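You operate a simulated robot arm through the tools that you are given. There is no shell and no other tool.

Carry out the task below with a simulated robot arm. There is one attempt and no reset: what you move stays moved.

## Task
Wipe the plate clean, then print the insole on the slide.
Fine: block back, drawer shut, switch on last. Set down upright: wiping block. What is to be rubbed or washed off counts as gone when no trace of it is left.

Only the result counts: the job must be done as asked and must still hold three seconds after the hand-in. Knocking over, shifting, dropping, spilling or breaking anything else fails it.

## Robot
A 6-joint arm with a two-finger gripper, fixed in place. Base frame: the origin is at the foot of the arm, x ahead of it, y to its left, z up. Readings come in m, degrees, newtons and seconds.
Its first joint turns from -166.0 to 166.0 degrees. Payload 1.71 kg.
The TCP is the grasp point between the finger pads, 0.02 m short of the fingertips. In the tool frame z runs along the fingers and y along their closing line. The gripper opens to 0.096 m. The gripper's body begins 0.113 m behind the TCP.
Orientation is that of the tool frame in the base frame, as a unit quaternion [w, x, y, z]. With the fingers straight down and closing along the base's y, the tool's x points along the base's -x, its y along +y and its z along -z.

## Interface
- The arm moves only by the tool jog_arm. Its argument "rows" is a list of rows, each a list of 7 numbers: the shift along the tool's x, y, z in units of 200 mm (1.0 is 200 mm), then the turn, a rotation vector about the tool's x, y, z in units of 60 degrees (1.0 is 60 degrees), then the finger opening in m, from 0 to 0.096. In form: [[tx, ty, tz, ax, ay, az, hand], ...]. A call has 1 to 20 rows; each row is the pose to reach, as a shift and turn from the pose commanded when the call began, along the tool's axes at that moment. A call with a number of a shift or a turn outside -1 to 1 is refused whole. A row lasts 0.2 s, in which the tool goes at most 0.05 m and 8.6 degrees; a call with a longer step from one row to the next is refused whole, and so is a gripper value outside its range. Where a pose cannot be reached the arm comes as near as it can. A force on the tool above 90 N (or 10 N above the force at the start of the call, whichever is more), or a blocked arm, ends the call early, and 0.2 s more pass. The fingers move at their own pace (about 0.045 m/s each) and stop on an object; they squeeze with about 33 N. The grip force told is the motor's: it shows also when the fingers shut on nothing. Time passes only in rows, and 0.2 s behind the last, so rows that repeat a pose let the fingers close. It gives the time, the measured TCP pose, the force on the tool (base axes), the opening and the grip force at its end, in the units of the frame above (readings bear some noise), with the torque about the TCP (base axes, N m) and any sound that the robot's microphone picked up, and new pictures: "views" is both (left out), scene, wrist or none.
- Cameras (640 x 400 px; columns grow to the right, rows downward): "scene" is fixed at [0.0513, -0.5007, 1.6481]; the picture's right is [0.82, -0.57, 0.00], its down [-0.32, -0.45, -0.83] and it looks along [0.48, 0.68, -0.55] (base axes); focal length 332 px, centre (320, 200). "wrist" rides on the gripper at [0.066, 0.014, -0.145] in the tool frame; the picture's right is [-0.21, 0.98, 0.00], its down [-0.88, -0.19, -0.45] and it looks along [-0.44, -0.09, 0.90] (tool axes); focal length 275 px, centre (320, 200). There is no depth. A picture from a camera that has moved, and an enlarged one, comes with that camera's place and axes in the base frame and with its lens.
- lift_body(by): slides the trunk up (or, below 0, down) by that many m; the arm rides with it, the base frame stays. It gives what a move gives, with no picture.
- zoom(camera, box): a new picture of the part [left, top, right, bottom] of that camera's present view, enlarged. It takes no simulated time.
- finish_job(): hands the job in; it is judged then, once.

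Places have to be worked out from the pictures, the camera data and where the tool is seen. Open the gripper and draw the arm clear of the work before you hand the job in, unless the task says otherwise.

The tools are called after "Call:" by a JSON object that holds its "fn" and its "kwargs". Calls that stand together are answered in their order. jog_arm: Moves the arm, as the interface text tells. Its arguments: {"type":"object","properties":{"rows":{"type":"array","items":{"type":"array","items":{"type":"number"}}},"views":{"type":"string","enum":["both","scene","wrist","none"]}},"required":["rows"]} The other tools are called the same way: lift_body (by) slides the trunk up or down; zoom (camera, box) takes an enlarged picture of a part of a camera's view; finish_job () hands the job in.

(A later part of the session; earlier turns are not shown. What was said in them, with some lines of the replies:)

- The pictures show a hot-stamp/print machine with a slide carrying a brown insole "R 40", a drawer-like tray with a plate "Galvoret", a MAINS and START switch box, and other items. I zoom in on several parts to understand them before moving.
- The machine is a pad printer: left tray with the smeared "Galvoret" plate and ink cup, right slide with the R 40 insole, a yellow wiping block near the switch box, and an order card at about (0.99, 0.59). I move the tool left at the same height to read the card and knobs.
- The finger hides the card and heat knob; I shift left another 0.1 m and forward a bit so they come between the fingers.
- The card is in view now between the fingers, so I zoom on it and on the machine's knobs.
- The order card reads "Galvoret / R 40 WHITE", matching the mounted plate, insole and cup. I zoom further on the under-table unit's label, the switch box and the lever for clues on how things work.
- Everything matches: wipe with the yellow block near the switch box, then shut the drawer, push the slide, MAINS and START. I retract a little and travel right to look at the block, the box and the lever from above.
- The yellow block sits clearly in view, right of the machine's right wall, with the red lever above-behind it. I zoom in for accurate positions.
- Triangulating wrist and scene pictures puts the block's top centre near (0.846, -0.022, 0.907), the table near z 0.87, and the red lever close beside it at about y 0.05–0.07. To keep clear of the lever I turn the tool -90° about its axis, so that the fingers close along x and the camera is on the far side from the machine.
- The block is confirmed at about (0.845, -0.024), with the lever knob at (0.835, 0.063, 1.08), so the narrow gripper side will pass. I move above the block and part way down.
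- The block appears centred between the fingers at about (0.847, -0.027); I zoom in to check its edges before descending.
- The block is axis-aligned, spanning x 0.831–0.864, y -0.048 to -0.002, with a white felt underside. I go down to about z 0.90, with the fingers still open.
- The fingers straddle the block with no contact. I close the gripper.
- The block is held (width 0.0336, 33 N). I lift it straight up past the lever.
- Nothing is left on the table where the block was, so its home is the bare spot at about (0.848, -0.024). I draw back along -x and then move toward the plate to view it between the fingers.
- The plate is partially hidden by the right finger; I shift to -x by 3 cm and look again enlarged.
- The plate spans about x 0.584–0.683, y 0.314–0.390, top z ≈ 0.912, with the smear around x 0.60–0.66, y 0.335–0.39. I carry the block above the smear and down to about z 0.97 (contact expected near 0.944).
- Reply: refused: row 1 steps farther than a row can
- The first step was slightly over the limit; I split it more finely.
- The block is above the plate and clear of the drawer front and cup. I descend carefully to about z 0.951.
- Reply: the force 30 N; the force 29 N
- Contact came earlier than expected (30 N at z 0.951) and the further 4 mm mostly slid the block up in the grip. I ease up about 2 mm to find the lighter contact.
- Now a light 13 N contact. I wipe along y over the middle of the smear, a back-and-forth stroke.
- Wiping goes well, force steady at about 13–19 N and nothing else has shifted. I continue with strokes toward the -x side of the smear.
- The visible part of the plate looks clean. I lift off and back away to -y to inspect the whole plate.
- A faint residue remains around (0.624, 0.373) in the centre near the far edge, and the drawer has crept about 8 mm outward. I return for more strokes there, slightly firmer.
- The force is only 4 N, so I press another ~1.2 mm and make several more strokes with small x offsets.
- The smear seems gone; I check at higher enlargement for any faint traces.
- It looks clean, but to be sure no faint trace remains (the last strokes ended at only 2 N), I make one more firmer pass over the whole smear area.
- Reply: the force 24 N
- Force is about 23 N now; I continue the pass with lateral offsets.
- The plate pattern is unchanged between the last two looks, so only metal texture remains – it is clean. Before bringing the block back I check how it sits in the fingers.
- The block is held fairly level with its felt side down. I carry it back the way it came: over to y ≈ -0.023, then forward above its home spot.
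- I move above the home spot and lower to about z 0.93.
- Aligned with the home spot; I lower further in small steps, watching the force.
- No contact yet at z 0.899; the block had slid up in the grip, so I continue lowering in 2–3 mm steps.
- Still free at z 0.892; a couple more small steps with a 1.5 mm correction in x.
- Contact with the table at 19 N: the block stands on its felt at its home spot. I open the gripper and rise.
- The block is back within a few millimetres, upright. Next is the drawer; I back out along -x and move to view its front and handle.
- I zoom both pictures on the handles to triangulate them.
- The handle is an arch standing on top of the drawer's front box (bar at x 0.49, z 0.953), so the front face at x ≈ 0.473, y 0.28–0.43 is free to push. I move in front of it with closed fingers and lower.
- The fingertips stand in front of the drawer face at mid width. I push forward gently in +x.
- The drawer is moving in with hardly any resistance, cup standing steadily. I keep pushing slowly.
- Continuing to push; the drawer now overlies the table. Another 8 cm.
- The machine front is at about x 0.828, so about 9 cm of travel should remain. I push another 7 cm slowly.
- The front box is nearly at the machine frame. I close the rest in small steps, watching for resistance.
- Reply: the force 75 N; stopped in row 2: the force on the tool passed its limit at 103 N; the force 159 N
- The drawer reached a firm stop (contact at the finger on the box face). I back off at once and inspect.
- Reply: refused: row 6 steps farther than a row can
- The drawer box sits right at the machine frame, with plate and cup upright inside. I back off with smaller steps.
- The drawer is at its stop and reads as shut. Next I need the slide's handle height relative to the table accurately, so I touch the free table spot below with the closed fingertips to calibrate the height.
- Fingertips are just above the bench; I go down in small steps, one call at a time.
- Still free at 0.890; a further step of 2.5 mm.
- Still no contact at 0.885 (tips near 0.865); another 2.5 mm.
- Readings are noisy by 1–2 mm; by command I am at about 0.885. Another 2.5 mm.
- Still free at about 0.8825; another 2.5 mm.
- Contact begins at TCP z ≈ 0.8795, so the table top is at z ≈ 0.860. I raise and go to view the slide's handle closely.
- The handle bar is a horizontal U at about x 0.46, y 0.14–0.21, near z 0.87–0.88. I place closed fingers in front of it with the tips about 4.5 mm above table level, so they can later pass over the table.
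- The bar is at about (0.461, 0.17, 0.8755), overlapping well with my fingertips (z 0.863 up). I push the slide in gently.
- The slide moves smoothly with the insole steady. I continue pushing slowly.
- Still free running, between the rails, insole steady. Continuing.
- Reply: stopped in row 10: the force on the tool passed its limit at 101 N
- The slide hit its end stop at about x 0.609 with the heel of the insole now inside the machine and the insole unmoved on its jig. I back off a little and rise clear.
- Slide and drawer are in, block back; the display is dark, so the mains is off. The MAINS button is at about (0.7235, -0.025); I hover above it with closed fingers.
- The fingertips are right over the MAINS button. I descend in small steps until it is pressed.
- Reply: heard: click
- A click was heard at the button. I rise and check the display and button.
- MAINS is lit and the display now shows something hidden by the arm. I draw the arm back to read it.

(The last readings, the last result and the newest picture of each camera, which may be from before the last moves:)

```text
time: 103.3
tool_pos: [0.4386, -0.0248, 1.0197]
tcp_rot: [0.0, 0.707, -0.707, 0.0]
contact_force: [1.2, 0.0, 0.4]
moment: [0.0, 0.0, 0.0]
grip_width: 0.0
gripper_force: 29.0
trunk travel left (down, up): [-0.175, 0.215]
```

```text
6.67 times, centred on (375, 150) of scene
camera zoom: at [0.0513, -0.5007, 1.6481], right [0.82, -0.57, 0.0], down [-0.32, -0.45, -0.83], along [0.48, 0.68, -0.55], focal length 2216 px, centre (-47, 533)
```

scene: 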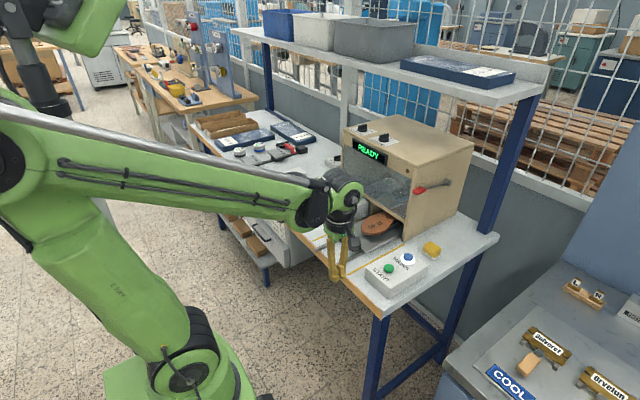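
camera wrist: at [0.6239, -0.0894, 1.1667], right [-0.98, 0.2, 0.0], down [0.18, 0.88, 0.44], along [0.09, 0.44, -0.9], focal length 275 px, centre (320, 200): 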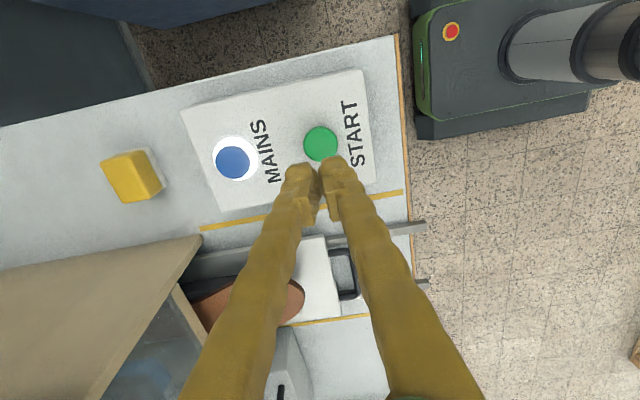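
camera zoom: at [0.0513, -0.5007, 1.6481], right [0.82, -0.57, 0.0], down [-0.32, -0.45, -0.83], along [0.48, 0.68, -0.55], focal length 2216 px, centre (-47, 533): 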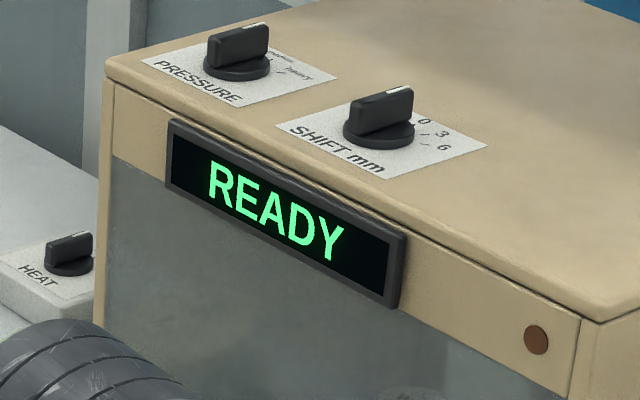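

The display reads READY, so the drawer and slide are accepted. I move over START at (0.639, -0.0255).

Call:
{"fn": "jog_arm", "kwargs": {"rows": [[0, -0.2, 0, 0, 0, 0, 0], [0, -0.4, 0, 0, 0, 0, 0], [0, -0.6, 0, 0, 0, 0, 0], [0, -0.8, 0, 0, 0, 0, 0], [0.005, -1.0, 0, 0, 0, 0, 0], [0.005, -1.0, 0.15, 0, 0, 0, 0], [0.005, -1.0, 0.3, 0, 0, 0, 0], [0.005, -1.0, 0.3, 0, 0, 0, 0]], "views": "both"}}

Call:
{"fn": "zoom", "kwargs": {"camera": "wrist", "box": [220, 80, 420, 240]}}

```text
time: 105.1
tool_pos: [0.6412, -0.0256, 0.9596]
tcp_rot: [0.0, 0.708, -0.707, 0.0]
contact_force: [0.7, -0.2, 0.0]
moment: [0.0, 0.02, 0.01]
grip_width: 0.0
gripper_force: 29.6
trunk travel left (down, up): [-0.175, 0.215]
camera wrist: at [0.6268, -0.09, 1.1044], right [-0.98, 0.2, 0.0], down [0.18, 0.88, 0.44], along [0.09, 0.44, -0.9], focal length 275 px, centre (320, 200)
```

scene: 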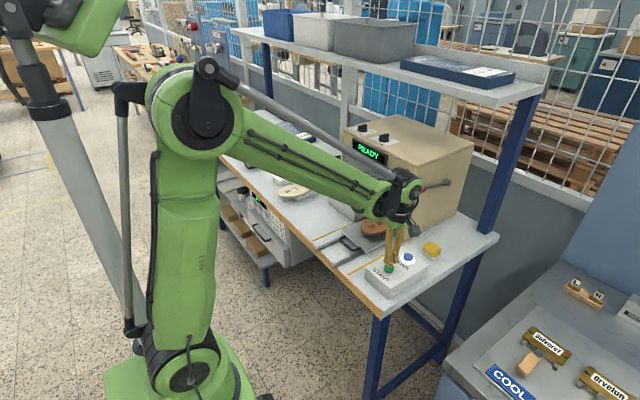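
wrist: 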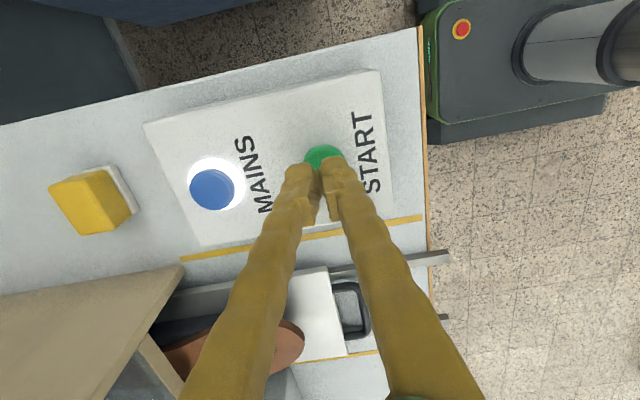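

```text
2.50 times, centred on (320, 160) of wrist
camera zoom: at [0.6268, -0.09, 1.1044], right [-0.98, 0.2, 0.0], down [0.18, 0.88, 0.44], along [0.09, 0.44, -0.9], focal length 688 px, centre (320, 300)
```

zoom: 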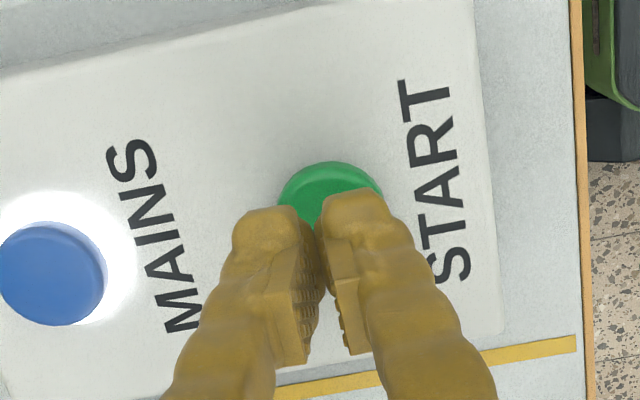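

The tips are over the START button (centre about (0.638, -0.026)); I press down slowly.

Call:
{"fn": "jog_arm", "kwargs": {"rows": [[0, 0.012, 0.04, 0, 0, 0, 0], [0, 0.012, 0.08, 0, 0, 0, 0], [0, 0.012, 0.1, 0, 0, 0, 0], [0, 0.012, 0.1, 0, 0, 0, 0]], "views": "none"}}

```text
time: 106.1
tool_pos: [0.6386, -0.0255, 0.9397]
tcp_rot: [-0.001, 0.708, -0.706, 0.001]
contact_force: [-0.9, -0.1, 3.0]
moment: [-0.04, 0.04, 0.05]
grip_width: 0.006
gripper_force: 29.5
trunk travel left (down, up): [-0.175, 0.215]
heard: click
```

A click was heard at START. I rise and draw back, watching the machine's cycle.

Call:
{"fn": "jog_arm", "kwargs": {"rows": [[0, 0, -0.15, 0, 0, 0, 0], [0, 0, -0.35, 0, 0, 0, 0], [0, 0.2, -0.4, 0, 0, 0, 0], [0, 0.4, -0.4, 0, 0, 0, 0], [0, 0.6, -0.4, 0, 0, 0, 0], [0, 0.8, -0.4, 0, 0, 0, 0], [0, 1.0, -0.4, 0, 0, 0, 0]], "views": "both"}}

Call:
{"fn": "zoom", "kwargs": {"camera": "scene", "box": [320, 110, 450, 260]}}

```text
time: 107.7
tool_pos: [0.4329, -0.0242, 1.0187]
tcp_rot: [-0.002, 0.708, -0.707, 0.001]
contact_force: [-1.4, 0.8, 0.7]
moment: [0.03, -0.08, -0.03]
grip_width: 0.0
gripper_force: 29.4
trunk travel left (down, up): [-0.175, 0.215]
camera wrist: at [0.4185, -0.0908, 1.1647], right [-0.98, 0.2, 0.0], down [0.18, 0.88, 0.45], along [0.09, 0.44, -0.9], focal length 275 px, centre (320, 200)
```

scene: 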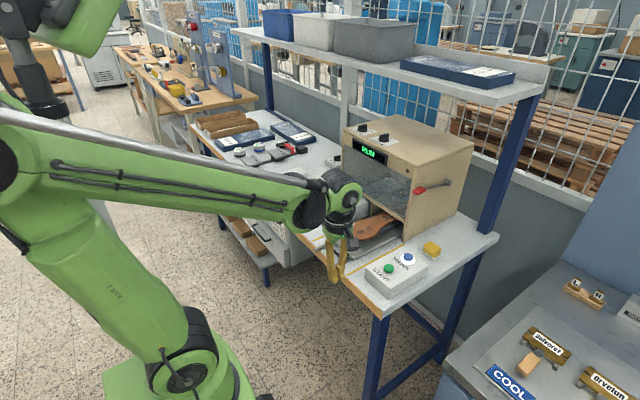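
wrist: 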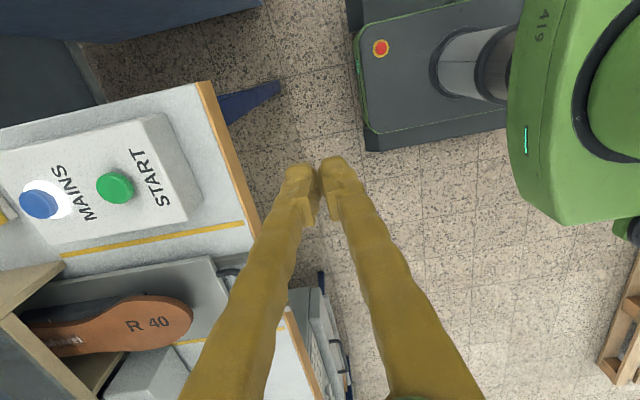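

```text
2.67 times, centred on (385, 185) of scene
camera zoom: at [0.0513, -0.5007, 1.6481], right [0.82, -0.57, 0.0], down [-0.32, -0.45, -0.83], along [0.48, 0.68, -0.55], focal length 886 px, centre (147, 240)
```

zoom: 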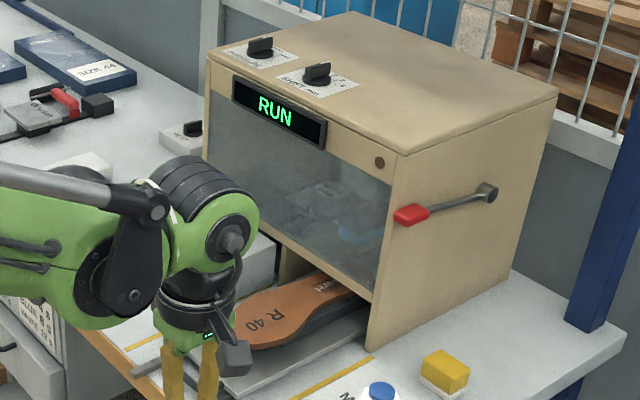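

The display reads RUN, the print is on the heel, and the slide is travelling out by itself. I stay clear to its side and wait.

Call:
{"fn": "jog_arm", "kwargs": {"rows": [[0.1, 0, 0, 0, 0, 0, 0], [0.2, 0, 0, 0, 0, 0, 0], [0.3, 0, 0, 0, 0, 0, 0], [0.4, 0, 0, 0, 0, 0, 0.02], [0.4, 0, 0, 0, 0, 0, 0.05], [0.4, 0, 0, 0, 0, 0, 0.05], [0.4, 0, 0, 0, 0, 0, 0.05], [0.4, 0, 0, 0, 0, 0, 0.05], [0.4, 0, 0, 0, 0, 0, 0.05], [0.4, 0, 0, 0, 0, 0, 0.05]], "views": "both"}}

Call:
{"fn": "zoom", "kwargs": {"camera": "scene", "box": [300, 110, 450, 290]}}

```text
time: 109.9
tool_pos: [0.4387, -0.1038, 1.0196]
tcp_rot: [0.0, 0.708, -0.707, 0.0]
contact_force: [-0.5, -0.5, 0.7]
moment: [0.0, -0.03, 0.05]
grip_width: 0.05
gripper_force: 0.1
trunk travel left (down, up): [-0.175, 0.215]
camera wrist: at [0.4241, -0.1694, 1.1644], right [-0.98, 0.2, 0.0], down [0.18, 0.88, 0.44], along [0.09, 0.44, -0.9], focal length 275 px, centre (320, 200)
```

scene: 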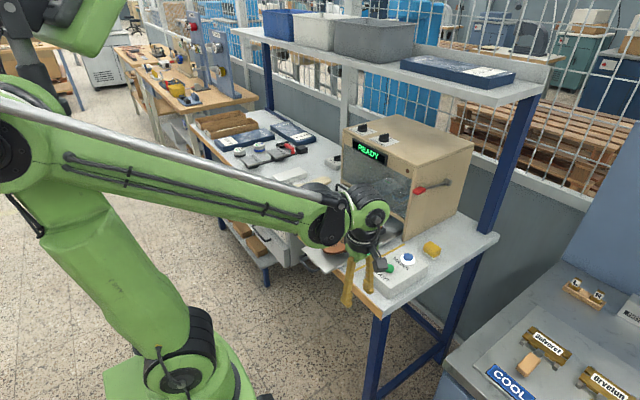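
wrist: 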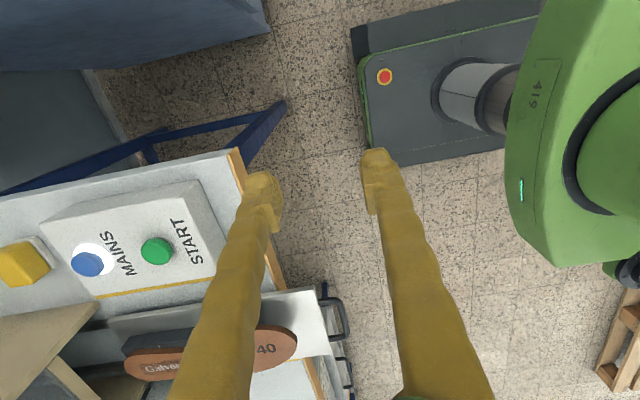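

```text
2.22 times, centred on (375, 200) of scene
camera zoom: at [0.0513, -0.5007, 1.6481], right [0.82, -0.57, 0.0], down [-0.32, -0.45, -0.83], along [0.48, 0.68, -0.55], focal length 739 px, centre (198, 200)
```

zoom: 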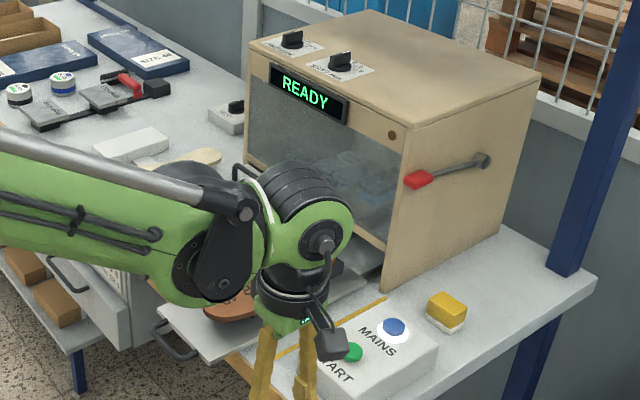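

The cycle is finished: READY again and the slide is back out with the printed insole. I raise the arm clear and inspect the print and the whole scene.

Call:
{"fn": "jog_arm", "kwargs": {"rows": [[0, 0.1, -0.2, 0, 0, 0, 0.07], [0, 0.2, -0.4, 0, 0, 0, 0.07], [0, 0.3, -0.6, 0, 0, 0, 0.07], [-0.1, 0.4, -0.8, 0, 0, 0, 0.07], [-0.2, 0.4, -1.0, 0, 0, 0, 0.07], [-0.4, 0.4, -1.0, 0, 0, 0, 0.07], [-0.6, 0.4, -1.0, 0, 0, 0, 0.07], [-0.6, 0.4, -1.0, 0, 0, 0, 0.07]], "views": "both"}}

Call:
{"fn": "zoom", "kwargs": {"camera": "scene", "box": [290, 150, 460, 300]}}

Call:
{"fn": "zoom", "kwargs": {"camera": "wrist", "box": [0, 100, 320, 300]}}

```text
time: 111.7
tool_pos: [0.3559, 0.016, 1.2198]
tcp_rot: [0.0, 0.708, -0.706, 0.001]
contact_force: [0.1, 0.4, 0.9]
moment: [-0.02, -0.03, 0.03]
grip_width: 0.0698
gripper_force: 0.0
trunk travel left (down, up): [-0.175, 0.215]
camera wrist: at [0.341, -0.0491, 1.3645], right [-0.98, 0.2, 0.0], down [0.18, 0.88, 0.44], along [0.09, 0.44, -0.9], focal length 275 px, centre (320, 200)
```

scene: 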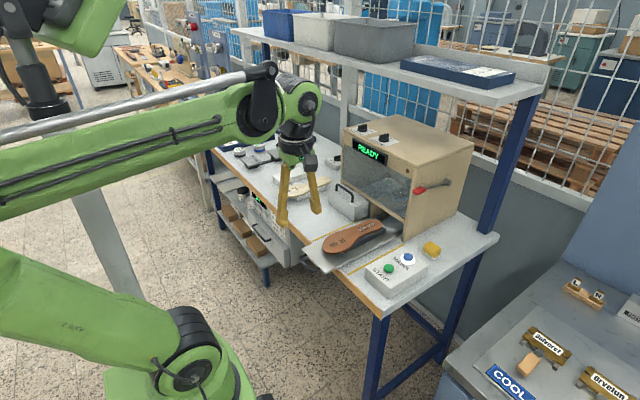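
wrist: 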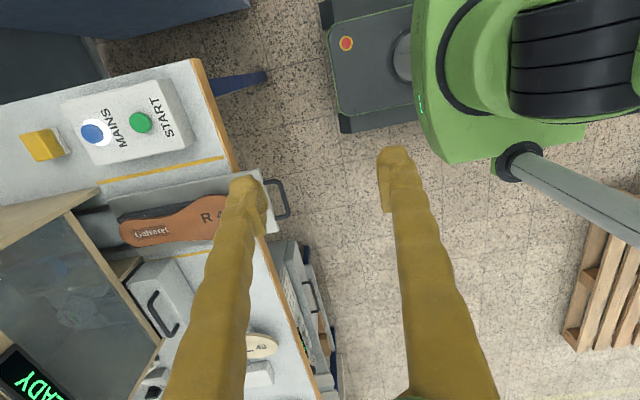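

```text
2.67 times, centred on (375, 225) of scene
camera zoom: at [0.0513, -0.5007, 1.6481], right [0.82, -0.57, 0.0], down [-0.32, -0.45, -0.83], along [0.48, 0.68, -0.55], focal length 886 px, centre (173, 133)
```

zoom: 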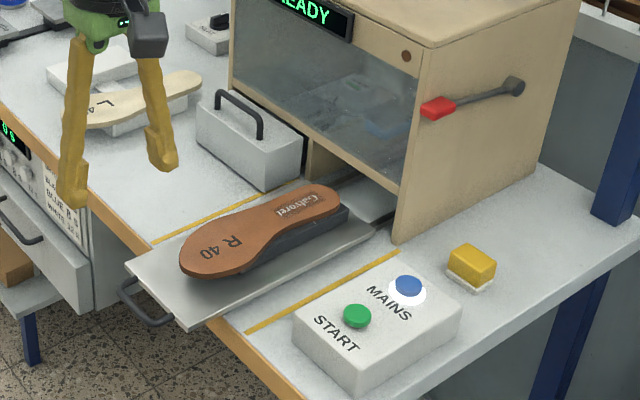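

```text
2.00 times, centred on (160, 200) of wrist
camera zoom: at [0.341, -0.0491, 1.3645], right [-0.98, 0.2, 0.0], down [0.18, 0.88, 0.44], along [0.09, 0.44, -0.9], focal length 551 px, centre (640, 200)
```

zoom: 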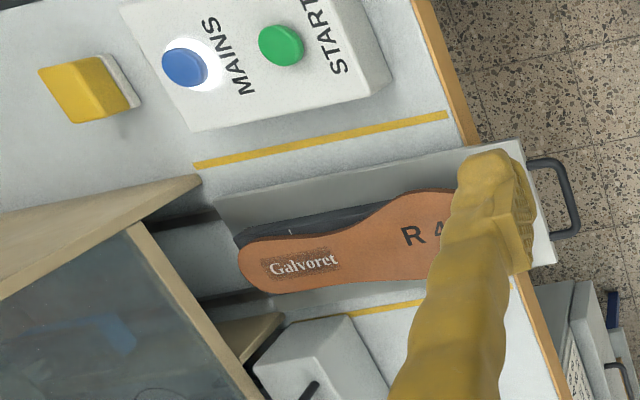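

"Galvoret" is printed in white in the heel rectangle, with something dark stippled around it. I zoom in closely on the print.

Call:
{"fn": "zoom", "kwargs": {"camera": "scene", "box": [345, 210, 395, 250]}}

Call:
{"fn": "zoom", "kwargs": {"camera": "wrist", "box": [115, 205, 185, 255]}}

Call:
{"fn": "zoom", "kwargs": {"camera": "scene", "box": [340, 160, 420, 220]}}

```text
10.00 times, centred on (370, 230) of scene
camera zoom: at [0.0513, -0.5007, 1.6481], right [0.82, -0.57, 0.0], down [-0.32, -0.45, -0.83], along [0.48, 0.68, -0.55], focal length 3324 px, centre (-180, -100)
```

zoom: 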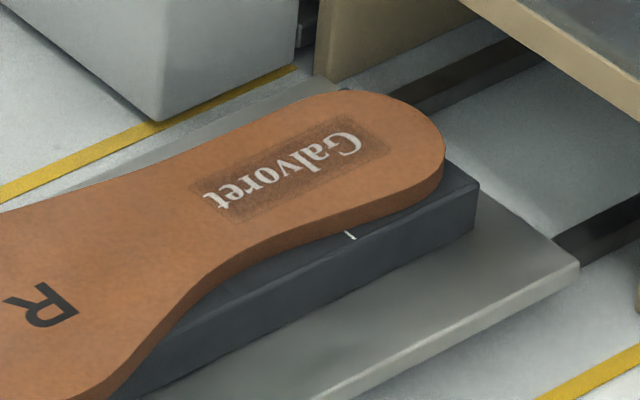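

```text
8.00 times, centred on (150, 230) of wrist
camera zoom: at [0.341, -0.0491, 1.3645], right [-0.98, 0.2, 0.0], down [0.18, 0.88, 0.44], along [0.09, 0.44, -0.9], focal length 2202 px, centre (1680, -40)
```

zoom: 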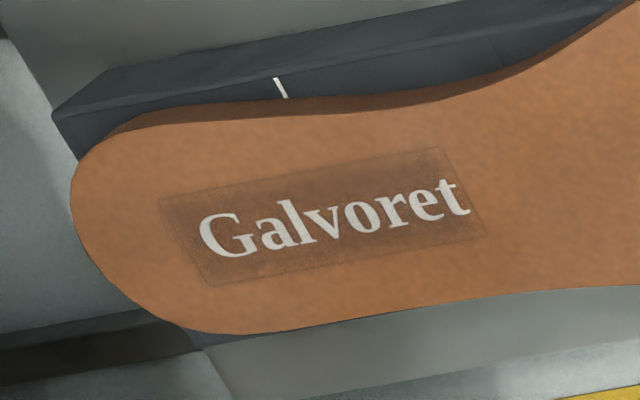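

```text
6.67 times, centred on (380, 190) of scene
camera zoom: at [0.0513, -0.5007, 1.6481], right [0.82, -0.57, 0.0], down [-0.32, -0.45, -0.83], along [0.48, 0.68, -0.55], focal length 2216 px, centre (-80, 267)
```

zoom: 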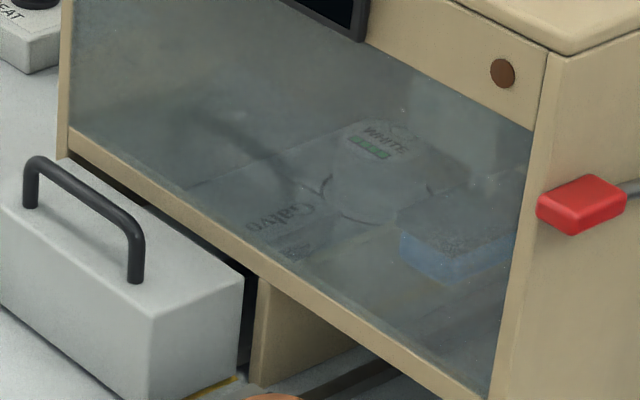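

The print is crisp white "Galvoret" in its outlined field, the drawer is shut, the slide is back out, the block stands upright at its place, and MAINS is lit with READY showing. The gripper is open and clear, so I make one last overall check of the bench before handing in.

Call:
{"fn": "zoom", "kwargs": {"camera": "scene", "box": [180, 100, 360, 215]}}

Call:
{"fn": "zoom", "kwargs": {"camera": "scene", "box": [240, 180, 340, 280]}}

```text
3.48 times, centred on (270, 158) of scene
camera zoom: at [0.0513, -0.5007, 1.6481], right [0.82, -0.57, 0.0], down [-0.32, -0.45, -0.83], along [0.48, 0.68, -0.55], focal length 1156 px, centre (494, 348)
```

zoom: 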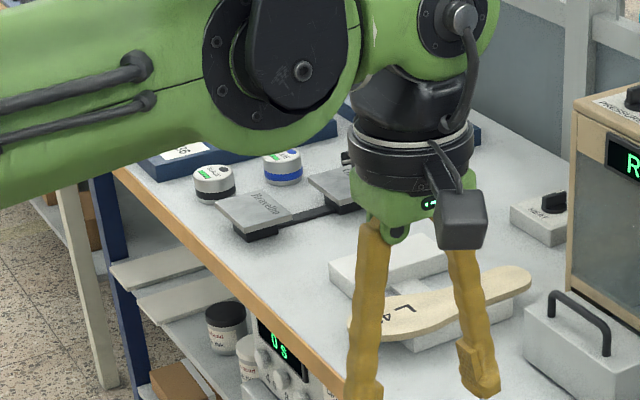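

```text
4.00 times, centred on (290, 230) of scene
camera zoom: at [0.0513, -0.5007, 1.6481], right [0.82, -0.57, 0.0], down [-0.32, -0.45, -0.83], along [0.48, 0.68, -0.55], focal length 1330 px, centre (440, 80)
```

zoom: 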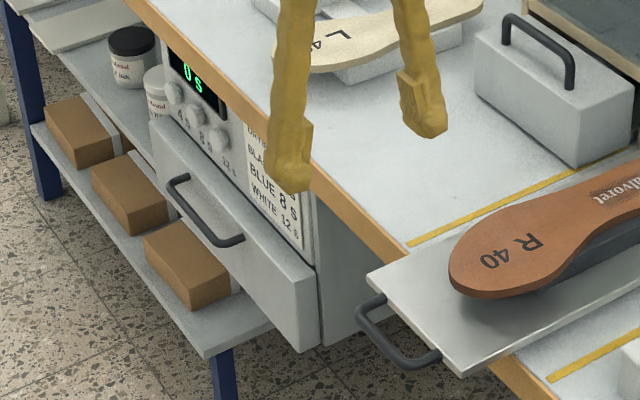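

Everything else is undisturbed and the dryer's drawer was closed all along. The job is complete, so I hand it in.

Call:
{"fn": "finish_job", "kwargs": {}}

```text
The job is handed in.
```

The plate is wiped clean and the insole on the slide is printed: "Galvoret" is in white in its outlined field on the heel. I handed the job in, but no verdict came back.

- **Wiping:** I used the yellow block and went over the smear several times. After the last pass the plate looked the same in enlarged views as before it, so I took what remained to be metal texture.
- **Block:** it is back on its spot, upright on its felt, within about 3 mm of where it started.
- **Drawer:** it is pushed in to its stop. The tray crept out about 8 mm while I was wiping, before I shut it.
- **Switch and print:** MAINS went on after the block was back and the drawer and slide were in. The display read READY, so I pressed START. The machine ran its cycle, brought the slide back out and returned to READY.
- **Print shading:** there is a faint dark stipple inside the outlined field around the lettering. I took it to be how the picture shows the print, not dirt, but I could not confirm that.

I opened the gripper and drew the arm clear before handing in, and I saw nothing else on the bench disturbed.
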